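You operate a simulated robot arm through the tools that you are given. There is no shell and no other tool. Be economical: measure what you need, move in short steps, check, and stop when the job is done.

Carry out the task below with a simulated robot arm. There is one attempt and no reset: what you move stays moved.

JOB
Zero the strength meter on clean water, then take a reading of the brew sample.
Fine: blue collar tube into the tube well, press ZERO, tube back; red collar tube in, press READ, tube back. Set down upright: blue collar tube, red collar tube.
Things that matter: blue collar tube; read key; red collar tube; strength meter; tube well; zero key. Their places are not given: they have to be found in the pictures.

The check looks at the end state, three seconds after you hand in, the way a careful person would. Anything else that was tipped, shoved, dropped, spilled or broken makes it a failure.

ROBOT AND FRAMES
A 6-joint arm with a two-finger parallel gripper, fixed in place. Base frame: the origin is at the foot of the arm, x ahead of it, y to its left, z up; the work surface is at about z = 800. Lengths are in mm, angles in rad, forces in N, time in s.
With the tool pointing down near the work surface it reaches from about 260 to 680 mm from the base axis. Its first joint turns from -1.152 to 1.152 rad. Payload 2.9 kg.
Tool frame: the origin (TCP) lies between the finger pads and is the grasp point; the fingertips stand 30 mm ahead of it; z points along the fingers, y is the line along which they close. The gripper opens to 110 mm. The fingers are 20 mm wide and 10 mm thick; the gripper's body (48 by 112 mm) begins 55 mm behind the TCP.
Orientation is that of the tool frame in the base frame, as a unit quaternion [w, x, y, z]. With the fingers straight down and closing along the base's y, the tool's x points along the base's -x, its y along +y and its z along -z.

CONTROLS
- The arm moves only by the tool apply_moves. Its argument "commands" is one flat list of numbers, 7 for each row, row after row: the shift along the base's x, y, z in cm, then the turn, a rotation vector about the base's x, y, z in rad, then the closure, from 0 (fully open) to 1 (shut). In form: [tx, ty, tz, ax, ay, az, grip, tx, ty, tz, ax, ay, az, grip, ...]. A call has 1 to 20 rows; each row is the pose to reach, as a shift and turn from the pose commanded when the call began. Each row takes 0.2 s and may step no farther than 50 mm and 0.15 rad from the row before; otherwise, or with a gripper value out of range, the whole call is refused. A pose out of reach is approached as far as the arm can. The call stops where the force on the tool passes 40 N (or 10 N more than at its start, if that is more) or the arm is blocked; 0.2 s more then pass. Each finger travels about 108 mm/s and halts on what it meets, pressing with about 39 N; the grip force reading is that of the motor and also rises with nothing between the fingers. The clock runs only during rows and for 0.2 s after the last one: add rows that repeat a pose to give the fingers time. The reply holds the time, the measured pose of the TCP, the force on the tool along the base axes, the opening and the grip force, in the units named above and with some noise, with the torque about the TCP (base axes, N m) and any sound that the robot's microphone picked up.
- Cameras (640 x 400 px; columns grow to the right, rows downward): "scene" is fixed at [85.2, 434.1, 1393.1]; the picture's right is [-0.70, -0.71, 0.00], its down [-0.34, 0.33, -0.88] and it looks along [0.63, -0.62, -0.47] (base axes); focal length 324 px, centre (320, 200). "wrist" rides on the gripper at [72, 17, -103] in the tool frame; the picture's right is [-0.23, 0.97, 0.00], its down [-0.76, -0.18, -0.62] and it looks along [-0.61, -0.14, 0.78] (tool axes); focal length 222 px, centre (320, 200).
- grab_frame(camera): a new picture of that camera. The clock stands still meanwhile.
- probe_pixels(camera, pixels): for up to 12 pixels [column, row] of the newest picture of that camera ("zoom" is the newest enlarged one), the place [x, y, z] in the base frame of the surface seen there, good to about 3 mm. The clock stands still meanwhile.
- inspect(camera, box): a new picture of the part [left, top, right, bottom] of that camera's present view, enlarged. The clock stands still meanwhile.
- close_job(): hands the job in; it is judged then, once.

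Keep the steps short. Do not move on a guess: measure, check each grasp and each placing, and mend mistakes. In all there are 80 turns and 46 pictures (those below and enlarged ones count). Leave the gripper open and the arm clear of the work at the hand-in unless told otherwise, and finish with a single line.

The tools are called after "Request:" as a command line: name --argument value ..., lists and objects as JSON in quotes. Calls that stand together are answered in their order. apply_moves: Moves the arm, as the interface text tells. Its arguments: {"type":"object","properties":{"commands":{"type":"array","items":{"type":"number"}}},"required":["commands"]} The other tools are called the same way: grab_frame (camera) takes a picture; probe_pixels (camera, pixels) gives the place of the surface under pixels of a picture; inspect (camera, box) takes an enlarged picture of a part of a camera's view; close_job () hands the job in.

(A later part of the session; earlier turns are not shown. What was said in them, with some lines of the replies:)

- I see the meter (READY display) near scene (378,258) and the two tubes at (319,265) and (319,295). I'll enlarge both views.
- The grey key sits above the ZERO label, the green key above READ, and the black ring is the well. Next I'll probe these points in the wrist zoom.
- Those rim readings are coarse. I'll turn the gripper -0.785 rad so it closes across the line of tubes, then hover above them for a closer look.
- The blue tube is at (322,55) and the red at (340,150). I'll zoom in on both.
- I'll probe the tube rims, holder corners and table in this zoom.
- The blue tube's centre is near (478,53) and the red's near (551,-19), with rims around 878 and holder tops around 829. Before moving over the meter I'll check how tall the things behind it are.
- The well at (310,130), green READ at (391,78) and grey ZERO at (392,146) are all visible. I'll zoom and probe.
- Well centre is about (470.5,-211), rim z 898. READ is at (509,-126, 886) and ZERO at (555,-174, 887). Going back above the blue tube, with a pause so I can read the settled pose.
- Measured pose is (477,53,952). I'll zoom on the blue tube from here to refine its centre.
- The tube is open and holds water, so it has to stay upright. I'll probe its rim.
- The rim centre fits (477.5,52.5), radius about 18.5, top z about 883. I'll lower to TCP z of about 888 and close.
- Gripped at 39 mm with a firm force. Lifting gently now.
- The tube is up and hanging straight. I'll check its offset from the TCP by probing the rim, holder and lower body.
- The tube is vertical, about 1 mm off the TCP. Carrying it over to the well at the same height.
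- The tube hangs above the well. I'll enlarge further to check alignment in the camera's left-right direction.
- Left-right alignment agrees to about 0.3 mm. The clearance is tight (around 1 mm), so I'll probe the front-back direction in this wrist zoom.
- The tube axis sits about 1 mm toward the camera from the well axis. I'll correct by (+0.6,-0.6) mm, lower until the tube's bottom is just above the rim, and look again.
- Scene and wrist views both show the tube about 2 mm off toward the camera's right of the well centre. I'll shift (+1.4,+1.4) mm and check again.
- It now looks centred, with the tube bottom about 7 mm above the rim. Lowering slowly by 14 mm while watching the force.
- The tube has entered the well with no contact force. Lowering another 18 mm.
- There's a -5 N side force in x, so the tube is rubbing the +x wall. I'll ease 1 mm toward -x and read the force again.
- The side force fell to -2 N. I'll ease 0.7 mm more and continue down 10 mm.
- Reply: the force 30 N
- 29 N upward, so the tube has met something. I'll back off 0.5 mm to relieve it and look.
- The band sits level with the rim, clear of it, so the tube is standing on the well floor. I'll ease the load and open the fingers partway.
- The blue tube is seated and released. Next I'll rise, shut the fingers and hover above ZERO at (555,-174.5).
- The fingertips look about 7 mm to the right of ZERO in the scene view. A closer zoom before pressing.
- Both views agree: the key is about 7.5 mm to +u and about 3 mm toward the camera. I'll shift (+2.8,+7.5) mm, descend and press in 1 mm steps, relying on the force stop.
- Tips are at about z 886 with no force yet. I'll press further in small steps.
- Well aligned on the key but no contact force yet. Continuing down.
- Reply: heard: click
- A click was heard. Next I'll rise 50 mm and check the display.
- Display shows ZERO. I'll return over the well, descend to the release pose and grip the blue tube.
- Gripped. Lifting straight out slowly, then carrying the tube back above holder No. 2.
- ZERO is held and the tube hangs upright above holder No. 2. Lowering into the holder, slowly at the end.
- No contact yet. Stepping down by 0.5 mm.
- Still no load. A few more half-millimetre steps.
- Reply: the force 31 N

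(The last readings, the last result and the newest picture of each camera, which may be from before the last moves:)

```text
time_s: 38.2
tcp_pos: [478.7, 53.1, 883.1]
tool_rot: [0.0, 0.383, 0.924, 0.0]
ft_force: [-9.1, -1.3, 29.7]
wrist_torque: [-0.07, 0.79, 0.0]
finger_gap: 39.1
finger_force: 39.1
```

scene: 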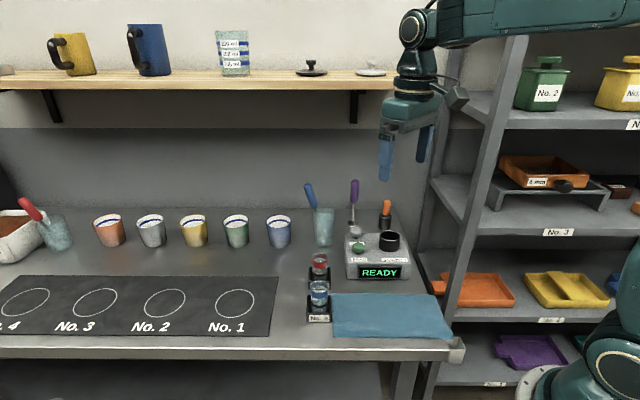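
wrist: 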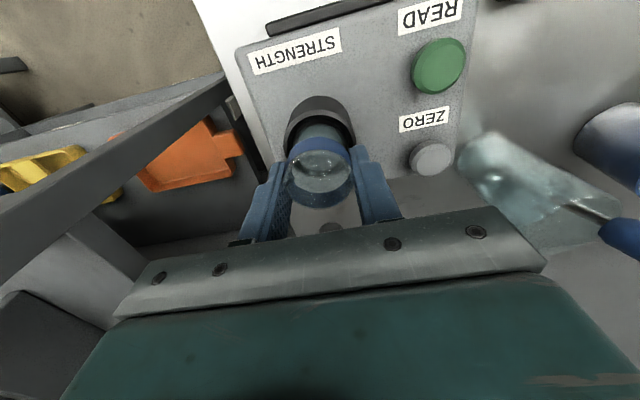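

Contact reached (30 N). I'll back off slightly, then open.

Request:
apply_moves --commands '[-0.03, 0, 0.08, 0, 0, 0, 0.8, -0.03, 0, 0.08, 0, 0, 0, 0.6, -0.03, 0, 0.08, 0, 0, 0, 0.5, -0.03, 0, 0.08, 0, 0, 0, 0.3, -0.03, 0, 0.08, 0, 0, 0, 0.3, -0.03, 0, 2.5, 0, 0, 0, 0.3, -0.03, 0, 6, 0, 0, 0, 0.3, -0.03, 0, 9, 0, 0, 0, 0.3, -0.03, 0, 9, 0, 0, 0, 0.3]'

Request:
inspect --camera "scene" --box '[280, 220, 380, 330]'

```text
time_s: 40.2
tcp_pos: [476.8, 51.0, 971.8]
tool_rot: [0.0, 0.382, 0.924, 0.0]
ft_force: [-0.6, 0.4, -0.2]
wrist_torque: [0.0, -0.02, 0.0]
finger_gap: 77.1
finger_force: 0.0
```

```text
3.64 times, centred on (330, 275) of scene
```

zoom: 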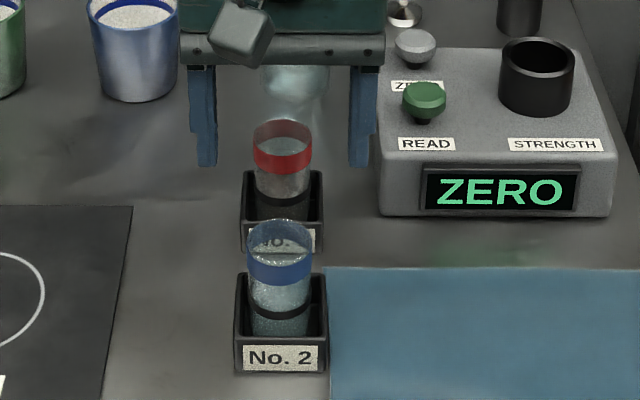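

The blue tube stands upright in No. 2. Next I'll hover above the red tube near (551,-19) and measure it.

Request:
apply_moves --commands '[2.4, -2.4, 0, 0, 0, 0, 0.3, 4.8, -4.8, 0, 0, 0, 0, 0.3, 7.2, -7.1, 0, 0, 0, 0, 0.3, 7.2, -7.1, 0, 0, 0, 0, 0.3]'

Request:
inspect --camera "wrist" --box '[270, 60, 390, 170]'

```text
time_s: 41.2
tcp_pos: [548.6, -18.9, 974.5]
tool_rot: [0.0, 0.382, 0.924, 0.0]
ft_force: [0.2, 0.1, 0.5]
wrist_torque: [0.02, -0.02, -0.01]
finger_gap: 76.9
finger_force: 0.1
```

```text
3.64 times, centred on (330, 115) of wrist
```

zoom: 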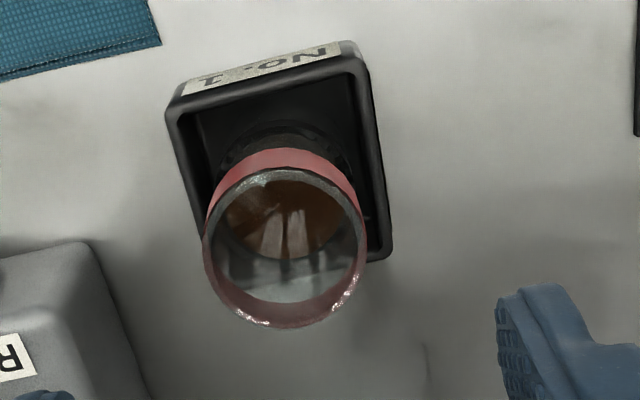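

The red tube is nearly under the TCP (rim centre at orig (320.4,128)). I'll shift 0.6 mm in each axis, descend to z of about 886 and grip.

Request:
apply_moves --commands '[0.06, 0.06, -2.5, 0, 0, 0, 0.3, 0.06, 0.06, -5.5, 0, 0, 0, 0.3, 0.06, 0.06, -7.7, 0, 0, 0, 0.3, 0.06, 0.06, -8.6, 0, 0, 0, 0.3, 0.06, 0.06, -8.6, 0, 0, 0, 0.3, 0.06, 0.06, -8.6, 0, 0, 0, 0.45, 0.06, 0.06, -8.6, 0, 0, 0, 0.55, 0.06, 0.06, -8.6, 0, 0, 0, 0.65, 0.06, 0.06, -8.6, 0, 0, 0, 0.8, 0.06, 0.06, -8.6, 0, 0, 0, 0.8, 0.06, 0.06, -8.6, 0, 0, 0, 0.8]'

```text
time_s: 43.6
tcp_pos: [547.5, -17.5, 887.7]
tool_rot: [0.0, 0.383, 0.924, 0.0]
ft_force: [-1.2, -0.4, -0.2]
wrist_torque: [-0.01, 0.02, 0.05]
finger_gap: 38.9
finger_force: 39.4
```

Gripped at 38.9 mm. Lifting and carrying it to above the well at the previously found pose.

Request:
apply_moves --commands '[0, 0, 0.7, 0, 0, 0, 0.8, 0, 0, 2, 0, 0, 0, 0.8, 0, 0, 4, 0, 0, 0, 0.8, 0, 0, 6, 0, 0, 0, 0.8, 0, 0, 8, 0, 0, 0, 0.8, 0, 0, 10, 0, 0, 0, 0.8, 0, 0, 12, 0, 0, 0, 0.8, 0, 0, 12.6, 0, 0, 0, 0.8, -0.6, -1.5, 12.6, 0, 0, 0, 0.8, -1.8, -4.4, 12.6, 0, 0, 0, 0.8, -3.1, -7.5, 12.6, 0, 0, 0, 0.8, -4.4, -10.7, 12.6, 0, 0, 0, 0.8, -5.7, -13.8, 12.6, 0, 0, 0, 0.8, -6.9, -16.7, 12.6, 0, 0, 0, 0.8, -7.6, -18.4, 12.6, 0, 0, 0, 0.8, -7.92, -19.18, 12.6, 0, 0, 0, 0.8, -7.92, -19.18, 12.6, 0, 0, 0, 0.8]'

Request:
inspect --camera "wrist" --box '[270, 70, 370, 210]'

Request:
inspect --camera "scene" --box '[330, 190, 420, 290]'

```text
time_s: 47.2
tcp_pos: [471.1, -210.8, 1013.6]
tool_rot: [0.0, 0.382, 0.924, 0.0]
ft_force: [0.3, 0.0, 0.3]
wrist_torque: [0.03, 0.03, 0.0]
finger_gap: 39.1
finger_force: 39.2
```

```text
2.86 times, centred on (320, 140) of wrist
```

zoom: 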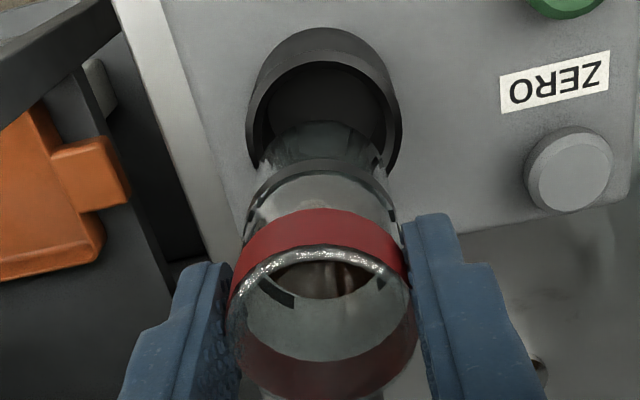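

```text
4.00 times, centred on (375, 240) of scene
```

zoom: 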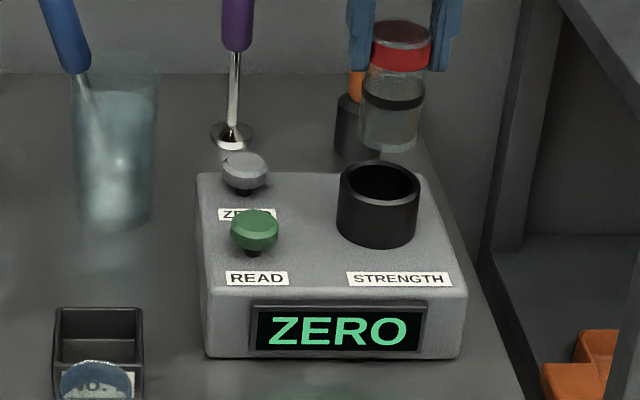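

Compared with the blue tube at this stage, the red one appears about 4–5 mm further from the camera in the grip. I'll confirm by probing the tube's near surface and the well rim; the wrist image needs to be refreshed for that.

Request:
inspect --camera "wrist" --box '[270, 70, 370, 210]'

Request:
probe_pixels --camera "zoom" --pixels '[[322, 215], [322, 225], [322, 235], [305, 222], [340, 222], [322, 168], [322, 173], [322, 130], [318, 62], [290, 68], [345, 68], [322, 140]]'

```text
2.86 times, centred on (320, 140) of wrist
```

zoom: 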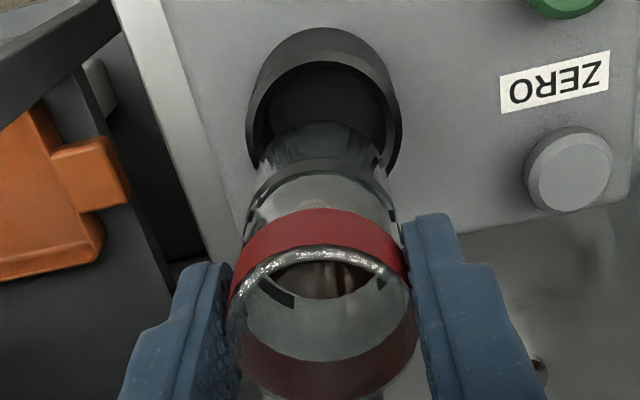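

```text
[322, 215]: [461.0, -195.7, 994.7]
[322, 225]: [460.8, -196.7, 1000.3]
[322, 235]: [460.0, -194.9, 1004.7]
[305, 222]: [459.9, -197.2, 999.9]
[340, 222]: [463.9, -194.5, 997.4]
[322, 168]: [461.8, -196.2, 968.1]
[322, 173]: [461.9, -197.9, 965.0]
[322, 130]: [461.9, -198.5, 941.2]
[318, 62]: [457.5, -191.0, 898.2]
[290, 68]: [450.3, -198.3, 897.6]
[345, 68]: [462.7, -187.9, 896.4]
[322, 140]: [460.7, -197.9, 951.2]
```

Confirmed: the red tube sits about 4 mm further away in the grip. I'll shift (-2.7,+2.7) mm and lower by 25 mm to just above the rim, then check.

Request:
apply_moves --commands '[-0.27, 0.27, 0, 0, 0, 0, 0.8, -0.27, 0.27, -1, 0, 0, 0, 0.8, -0.27, 0.27, -2, 0, 0, 0, 0.8, -0.27, 0.27, -2.5, 0, 0, 0, 0.8, -0.27, 0.27, -2.5, 0, 0, 0, 0.8]'

Request:
inspect --camera "scene" --box '[376, 215, 404, 250]'

```text
time_s: 48.4
tcp_pos: [467.4, -207.8, 986.9]
tool_rot: [0.0, 0.383, 0.924, 0.001]
ft_force: [-0.5, -0.3, -1.0]
wrist_torque: [-0.01, -0.01, 0.01]
finger_gap: 38.8
finger_force: 39.3
```

```text
11.43 times, centred on (390, 232) of scene
```

zoom: 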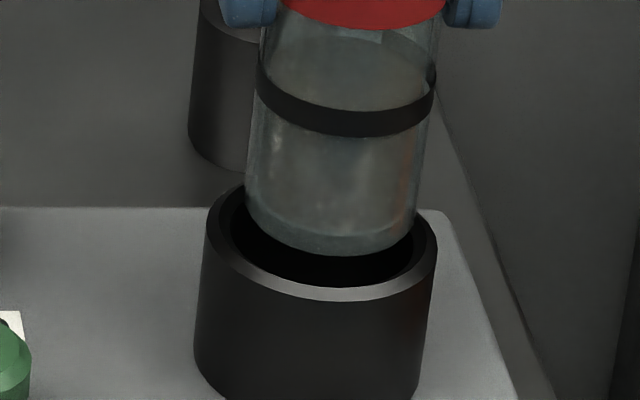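

Position matches the blue tube's settled alignment. Lowering by 22 mm while checking force.

Request:
apply_moves --commands '[0, 0, -0.4, 0, 0, 0, 0.8, 0, 0, -0.7, 0, 0, 0, 0.8, 0, 0, -0.9, 0, 0, 0, 0.8, 0, 0, -1.2, 0, 0, 0, 0.8, 0, 0, -1.5, 0, 0, 0, 0.8, 0, 0, -1.8, 0, 0, 0, 0.8, 0, 0, -2.2, 0, 0, 0, 0.8]'

```text
time_s: 50.0
tcp_pos: [468.9, -206.9, 963.8]
tool_rot: [0.0, 0.383, 0.924, 0.0]
ft_force: [-0.6, 1.1, -0.5]
wrist_torque: [0.0, 0.0, 0.04]
finger_gap: 38.9
finger_force: 39.1
```

Clean so far. Lowering 13 mm more.

Request:
apply_moves --commands '[0, 0, -0.3, 0, 0, 0, 0.8, 0, 0, -0.6, 0, 0, 0, 0.8, 0, 0, -0.9, 0, 0, 0, 0.8, 0, 0, -1.1, 0, 0, 0, 0.8, 0, 0, -1.3, 0, 0, 0, 0.8]'

```text
time_s: 51.2
tcp_pos: [470.2, -207.0, 951.2]
tool_rot: [0.0, 0.383, 0.924, 0.0]
ft_force: [-0.2, -0.1, -0.2]
wrist_torque: [0.07, 0.03, 0.03]
finger_gap: 38.9
finger_force: 38.9
```

Request:
apply_moves --commands '[0, 0, -0.1, 0, 0, 0, 0.8, 0, 0, -0.2, 0, 0, 0, 0.8, 0, 0, -0.25, 0, 0, 0, 0.8, 0, 0, -0.25, 0, 0, 0, 0.8]'

```text
time_s: 52.2
tcp_pos: [469.3, -207.3, 949.0]
tool_rot: [0.0, 0.383, 0.924, 0.0]
ft_force: [0.6, 0.2, -1.1]
wrist_torque: [0.01, 0.03, 0.0]
finger_gap: 39.0
finger_force: 39.1
```

Request:
apply_moves --commands '[0, 0, -0.08, 0, 0, 0, 0.8, 0, 0, -0.16, 0, 0, 0, 0.8, 0, 0, -0.16, 0, 0, 0, 0.8]'

```text
time_s: 53.0
tcp_pos: [469.2, -207.0, 948.9]
tool_rot: [0.0, 0.383, 0.924, 0.001]
ft_force: [-1.4, 0.3, 1.3]
wrist_torque: [-0.05, 0.1, -0.02]
finger_gap: 38.7
finger_force: 38.9
```

Request:
apply_moves --commands '[0, 0, -0.08, 0, 0, 0, 0.8, 0, 0, -0.14, 0, 0, 0, 0.8, 0, 0, -0.14, 0, 0, 0, 0.8]'

Request:
inspect --camera "scene" --box '[374, 210, 406, 250]'

```text
time_s: 53.8
tcp_pos: [469.1, -207.1, 948.0]
tool_rot: [0.001, 0.383, 0.924, 0.001]
ft_force: [-1.5, 1.4, 12.5]
wrist_torque: [-0.02, 0.22, 0.02]
finger_gap: 38.6
finger_force: 39.2
```

```text
10.00 times, centred on (390, 230) of scene
```

zoom: 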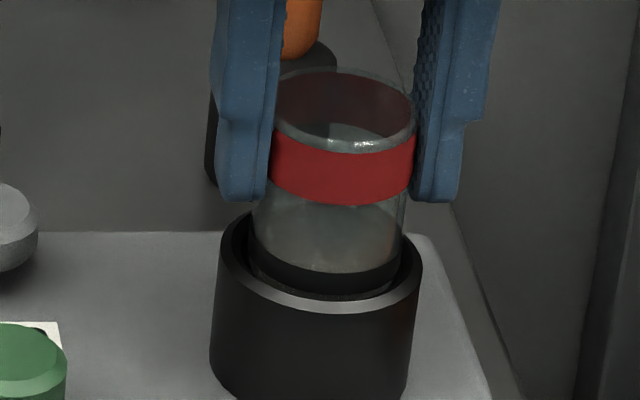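

The red tube is seated. I'll relieve the load, release, rise, shut the fingers and hover above READ.

Request:
apply_moves --commands '[0, 0, 0.04, 0, 0, 0, 0.8, 0, 0, 0.04, 0, 0, 0, 0.55, 0, 0, 0.04, 0, 0, 0, 0.5, 0, 0, 0.04, 0, 0, 0, 0.45, 0, 0, 0.04, 0, 0, 0, 0.45, 0, 0, 2, 0, 0, 0, 0.45, 0, 0, 4.5, 0, 0, 0, 0.45, 0, 0, 6.5, 0, 0, 0, 0.45, 1.5, 2.9, 6.5, 0, 0, 0, 0.6, 3, 5.8, 6.5, 0, 0, 0, 0.8, 4.52, 8.86, 6.5, 0, 0, 0, 1, 4.52, 8.86, 4, 0, 0, 0, 1, 4.52, 8.86, 1, 0, 0, 0, 1, 4.52, 8.86, -1.1, 0, 0, 0, 1, 4.52, 8.86, -1.1, 0, 0, 0, 1]'

Request:
inspect --camera "scene" --box '[330, 205, 410, 285]'

Request:
inspect --camera "wrist" --box '[270, 70, 370, 210]'

```text
time_s: 57.0
tcp_pos: [511.7, -118.8, 936.8]
tool_rot: [0.0, 0.382, 0.924, 0.0]
ft_force: [-0.9, -0.7, -0.5]
wrist_torque: [-0.05, 0.01, 0.04]
finger_gap: 0.0
finger_force: 38.3
```

```text
5.00 times, centred on (370, 245) of scene
```

zoom: 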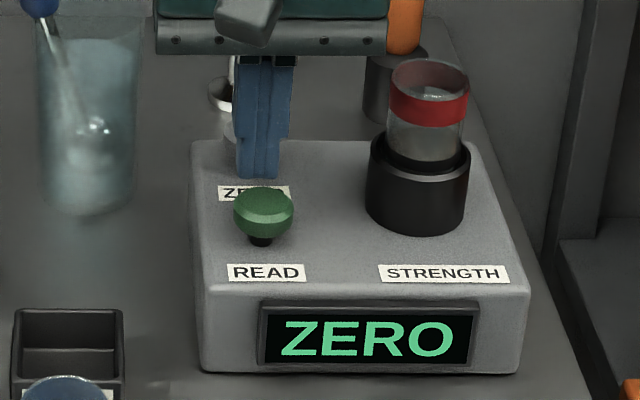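

```text
2.86 times, centred on (320, 140) of wrist
```

zoom: 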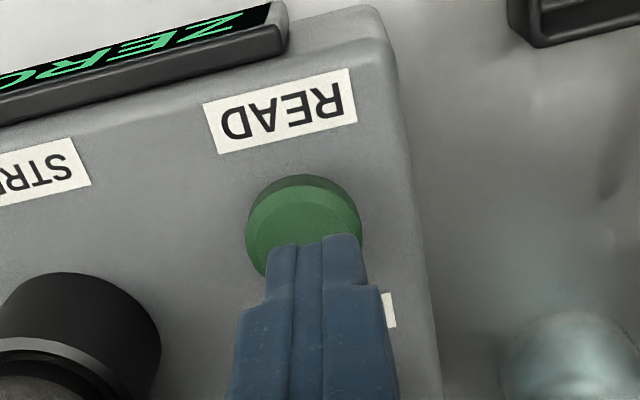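

READ is about 3 mm to -u of the tips. I'll shift (-3,-1.3) mm, descend and press.

Request:
apply_moves --commands '[-0.3, -0.13, 0, 0, 0, 0, 1, -0.3, -0.13, -1, 0, 0, 0, 1, -0.3, -0.13, -1.8, 0, 0, 0, 1, -0.3, -0.13, -2.1, 0, 0, 0, 1, -0.3, -0.13, -2.3, 0, 0, 0, 1, -0.3, -0.13, -2.4, 0, 0, 0, 1, -0.3, -0.13, -2.5, 0, 0, 0, 1, -0.3, -0.13, -2.6, 0, 0, 0, 1, -0.3, -0.13, -2.7, 0, 0, 0, 1]'

```text
time_s: 59.0
tcp_pos: [510.4, -121.1, 909.2]
tool_rot: [0.0, 0.383, 0.924, 0.0]
ft_force: [0.7, -0.7, 2.2]
wrist_torque: [0.0, 0.01, 0.01]
finger_gap: 0.1
finger_force: 37.7
heard: click
```

Click. Rising and checking the display.

Request:
apply_moves --commands '[0, 0, 0, 0, 0, 0, 1, 0, 0, 1, 0, 0, 0, 1, 0, 0, 4, 0, 0, 0, 1, 0, 0, 8, 0, 0, 0, 1, 0, 0, 10, 0, 0, 0, 0.6]'

Request:
inspect --camera "scene" --box '[330, 205, 410, 285]'

```text
time_s: 60.2
tcp_pos: [512.6, -122.6, 1006.7]
tool_rot: [0.0, 0.383, 0.924, 0.0]
ft_force: [-0.1, -0.3, -0.7]
wrist_torque: [-0.02, 0.01, 0.01]
finger_gap: 44.3
finger_force: 0.1
```

```text
5.00 times, centred on (370, 245) of scene
```

zoom: 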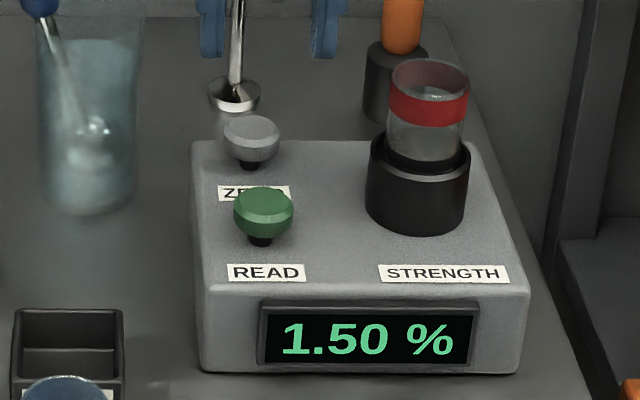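

Display reads 1.50 %. Back to the well to grip the red tube.

Request:
apply_moves --commands '[-1.4, -2.9, 0, 0, 0, 0, 0.45, -2.8, -5.8, 0, 0, 0, 0, 0.45, -4.22, -8.73, 0, 0, 0, 0, 0.45, -4.22, -8.73, 0, 0, 0, 0, 0.45, -4.22, -8.73, -3, 0, 0, 0, 0.45, -4.22, -8.73, -5.3, 0, 0, 0, 0.45, -4.22, -8.73, -6.16, 0, 0, 0, 0.45, -4.22, -8.73, -6.16, 0, 0, 0, 0.5, -4.22, -8.73, -6.16, 0, 0, 0, 0.6, -4.22, -8.73, -6.16, 0, 0, 0, 0.8, -4.22, -8.73, -6.16, 0, 0, 0, 0.8]'

```text
time_s: 62.6
tcp_pos: [468.8, -205.3, 946.5]
tool_rot: [0.0, 0.382, 0.924, 0.001]
ft_force: [-1.0, -1.3, -0.8]
wrist_torque: [-0.11, 0.06, 0.03]
finger_gap: 39.2
finger_force: 39.1
```

Gripped. Lifting out, then carrying it to above holder No. 1.

Request:
apply_moves --commands '[0, 0, 0.7, 0, 0, 0, 0.8, 0, 0, 2, 0, 0, 0, 0.8, 0, 0, 3.5, 0, 0, 0, 0.8, 0, 0, 5, 0, 0, 0, 0.8, 0, 0, 6.6, 0, 0, 0, 0.8, 0.6, 1.4, 6.6, 0, 0, 0, 0.8, 1.8, 4.2, 6.6, 0, 0, 0, 0.8, 3.2, 7.4, 6.6, 0, 0, 0, 0.8, 4.6, 10.6, 6.6, 0, 0, 0, 0.8, 6, 13.8, 6.6, 0, 0, 0, 0.8, 7.2, 16.6, 6.6, 0, 0, 0, 0.8, 8, 18.4, 6.6, 0, 0, 0, 0.8, 8.19, 18.91, 6.6, 0, 0, 0, 0.8, 8.19, 18.91, 6.6, 0, 0, 0, 0.8, 8.19, 18.91, 4.6, 0, 0, 0, 0.8, 8.19, 18.91, 2.6, 0, 0, 0, 0.8, 8.19, 18.91, 2.6, 0, 0, 0, 0.8]'

Request:
inspect --camera "scene" --box '[280, 210, 400, 330]'

```text
time_s: 66.2
tcp_pos: [552.5, -17.6, 973.8]
tool_rot: [0.0, 0.383, 0.924, 0.0]
ft_force: [-0.1, 0.2, -0.3]
wrist_torque: [0.03, -0.01, -0.01]
finger_gap: 38.8
finger_force: 38.6
```

```text
3.33 times, centred on (340, 270) of scene
```

zoom: 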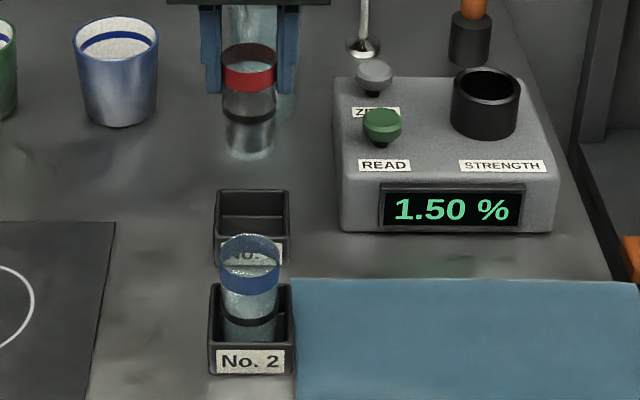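

Hanging upright above holder No. 1. Lowering.

Request:
apply_moves --commands '[0, 0, -1.5, 0, 0, 0, 0.8, 0, 0, -3.5, 0, 0, 0, 0.8, 0, 0, -5.5, 0, 0, 0, 0.8, 0, 0, -7, 0, 0, 0, 0.8, 0, 0, -8, 0, 0, 0, 0.8, 0, 0, -8.4, 0, 0, 0, 0.8, 0, 0, -8.6, 0, 0, 0, 0.8, 0, 0, -8.6, 0, 0, 0, 0.8]'

Request:
apply_moves --commands '[0, 0, -0.06, 0, 0, 0, 0.8, 0, 0, -0.12, 0, 0, 0, 0.8, 0, 0, -0.12, 0, 0, 0, 0.8]'

```text
time_s: 68.0
tcp_pos: [549.8, -17.9, 888.1]
tool_rot: [0.0, 0.383, 0.924, 0.0]
ft_force: [-0.1, 0.5, -0.6]
wrist_torque: [-0.01, 0.04, -0.01]
finger_gap: 39.0
finger_force: 39.6
```

```text
time_s: 68.8
tcp_pos: [549.7, -17.3, 886.0]
tool_rot: [0.0, 0.383, 0.924, 0.001]
ft_force: [0.2, -0.5, -0.6]
wrist_torque: [0.0, -0.02, 0.05]
finger_gap: 39.1
finger_force: 38.6
```

No contact yet. Small steps.

Request:
apply_moves --commands '[0, 0, -0.06, 0, 0, 0, 0.8, 0, 0, -0.12, 0, 0, 0, 0.8, 0, 0, -0.12, 0, 0, 0, 0.8]'

```text
time_s: 69.6
tcp_pos: [550.5, -17.4, 884.5]
tool_rot: [0.0, 0.382, 0.924, 0.0]
ft_force: [0.1, 0.4, 0.5]
wrist_torque: [-0.02, -0.02, 0.02]
finger_gap: 38.8
finger_force: 39.0
```

Request:
apply_moves --commands '[0, 0, -0.06, 0, 0, 0, 0.8, 0, 0, -0.1, 0, 0, 0, 0.8, 0, 0, -0.1, 0, 0, 0, 0.8]'

```text
time_s: 70.4
tcp_pos: [551.9, -18.6, 885.3]
tool_rot: [0.001, 0.382, 0.924, 0.0]
ft_force: [-4.1, 4.1, 13.2]
wrist_torque: [0.36, 0.13, 0.01]
finger_gap: 38.8
finger_force: 39.3
```

Contact at the expected floor height. Releasing after a slight back-off, then rising.

Request:
apply_moves --commands '[0, 0, 0.04, 0, 0, 0, 0.8, 0, 0, 0.04, 0, 0, 0, 0.6, 0, 0, 0.04, 0, 0, 0, 0.5, 0, 0, 0.04, 0, 0, 0, 0.3, 0, 0, 0.04, 0, 0, 0, 0.3, 0, 0, 2.5, 0, 0, 0, 0.3, 0, 0, 6, 0, 0, 0, 0.3, 0, 0, 10, 0, 0, 0, 0.2, -2, 0, 14, 0, 0, 0, 0, -5, 0, 17, 0, 0, 0, 0, -8, 0, 20, 0, 0, 0, 0, -11, 0, 22, 0, 0, 0, 0, -14, 0, 24, 0, 0, 0, 0, -14, 0, 24, 0, 0, 0, 0]'

Request:
grab_frame --camera "scene"

Request:
inspect --camera "scene" --box '[280, 210, 400, 330]'

```text
time_s: 73.4
tcp_pos: [410.9, -18.0, 1122.7]
tool_rot: [0.0, 0.383, 0.924, 0.0]
ft_force: [0.4, -0.1, -0.9]
wrist_torque: [0.0, 0.01, -0.01]
finger_gap: 109.9
finger_force: 0.0
```

```text
0 pictures are left
```

scene: 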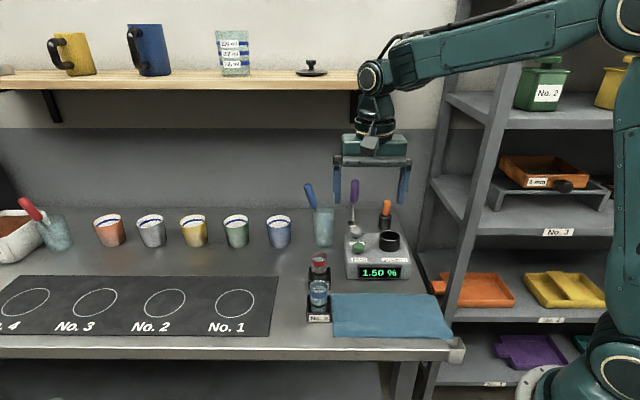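

```text
refused: no pictures are left
```

Both tubes stand upright in their holders, the display shows 1.50 %, and the arm is clear with the gripper open. Handing in.

Request:
close_job

```text
The job is handed in.
```

The meter was zeroed on the blue collar tube, the red collar brew sample then read 1.50 %, and both tubes are back upright in their holders with the gripper open and the arm clear.
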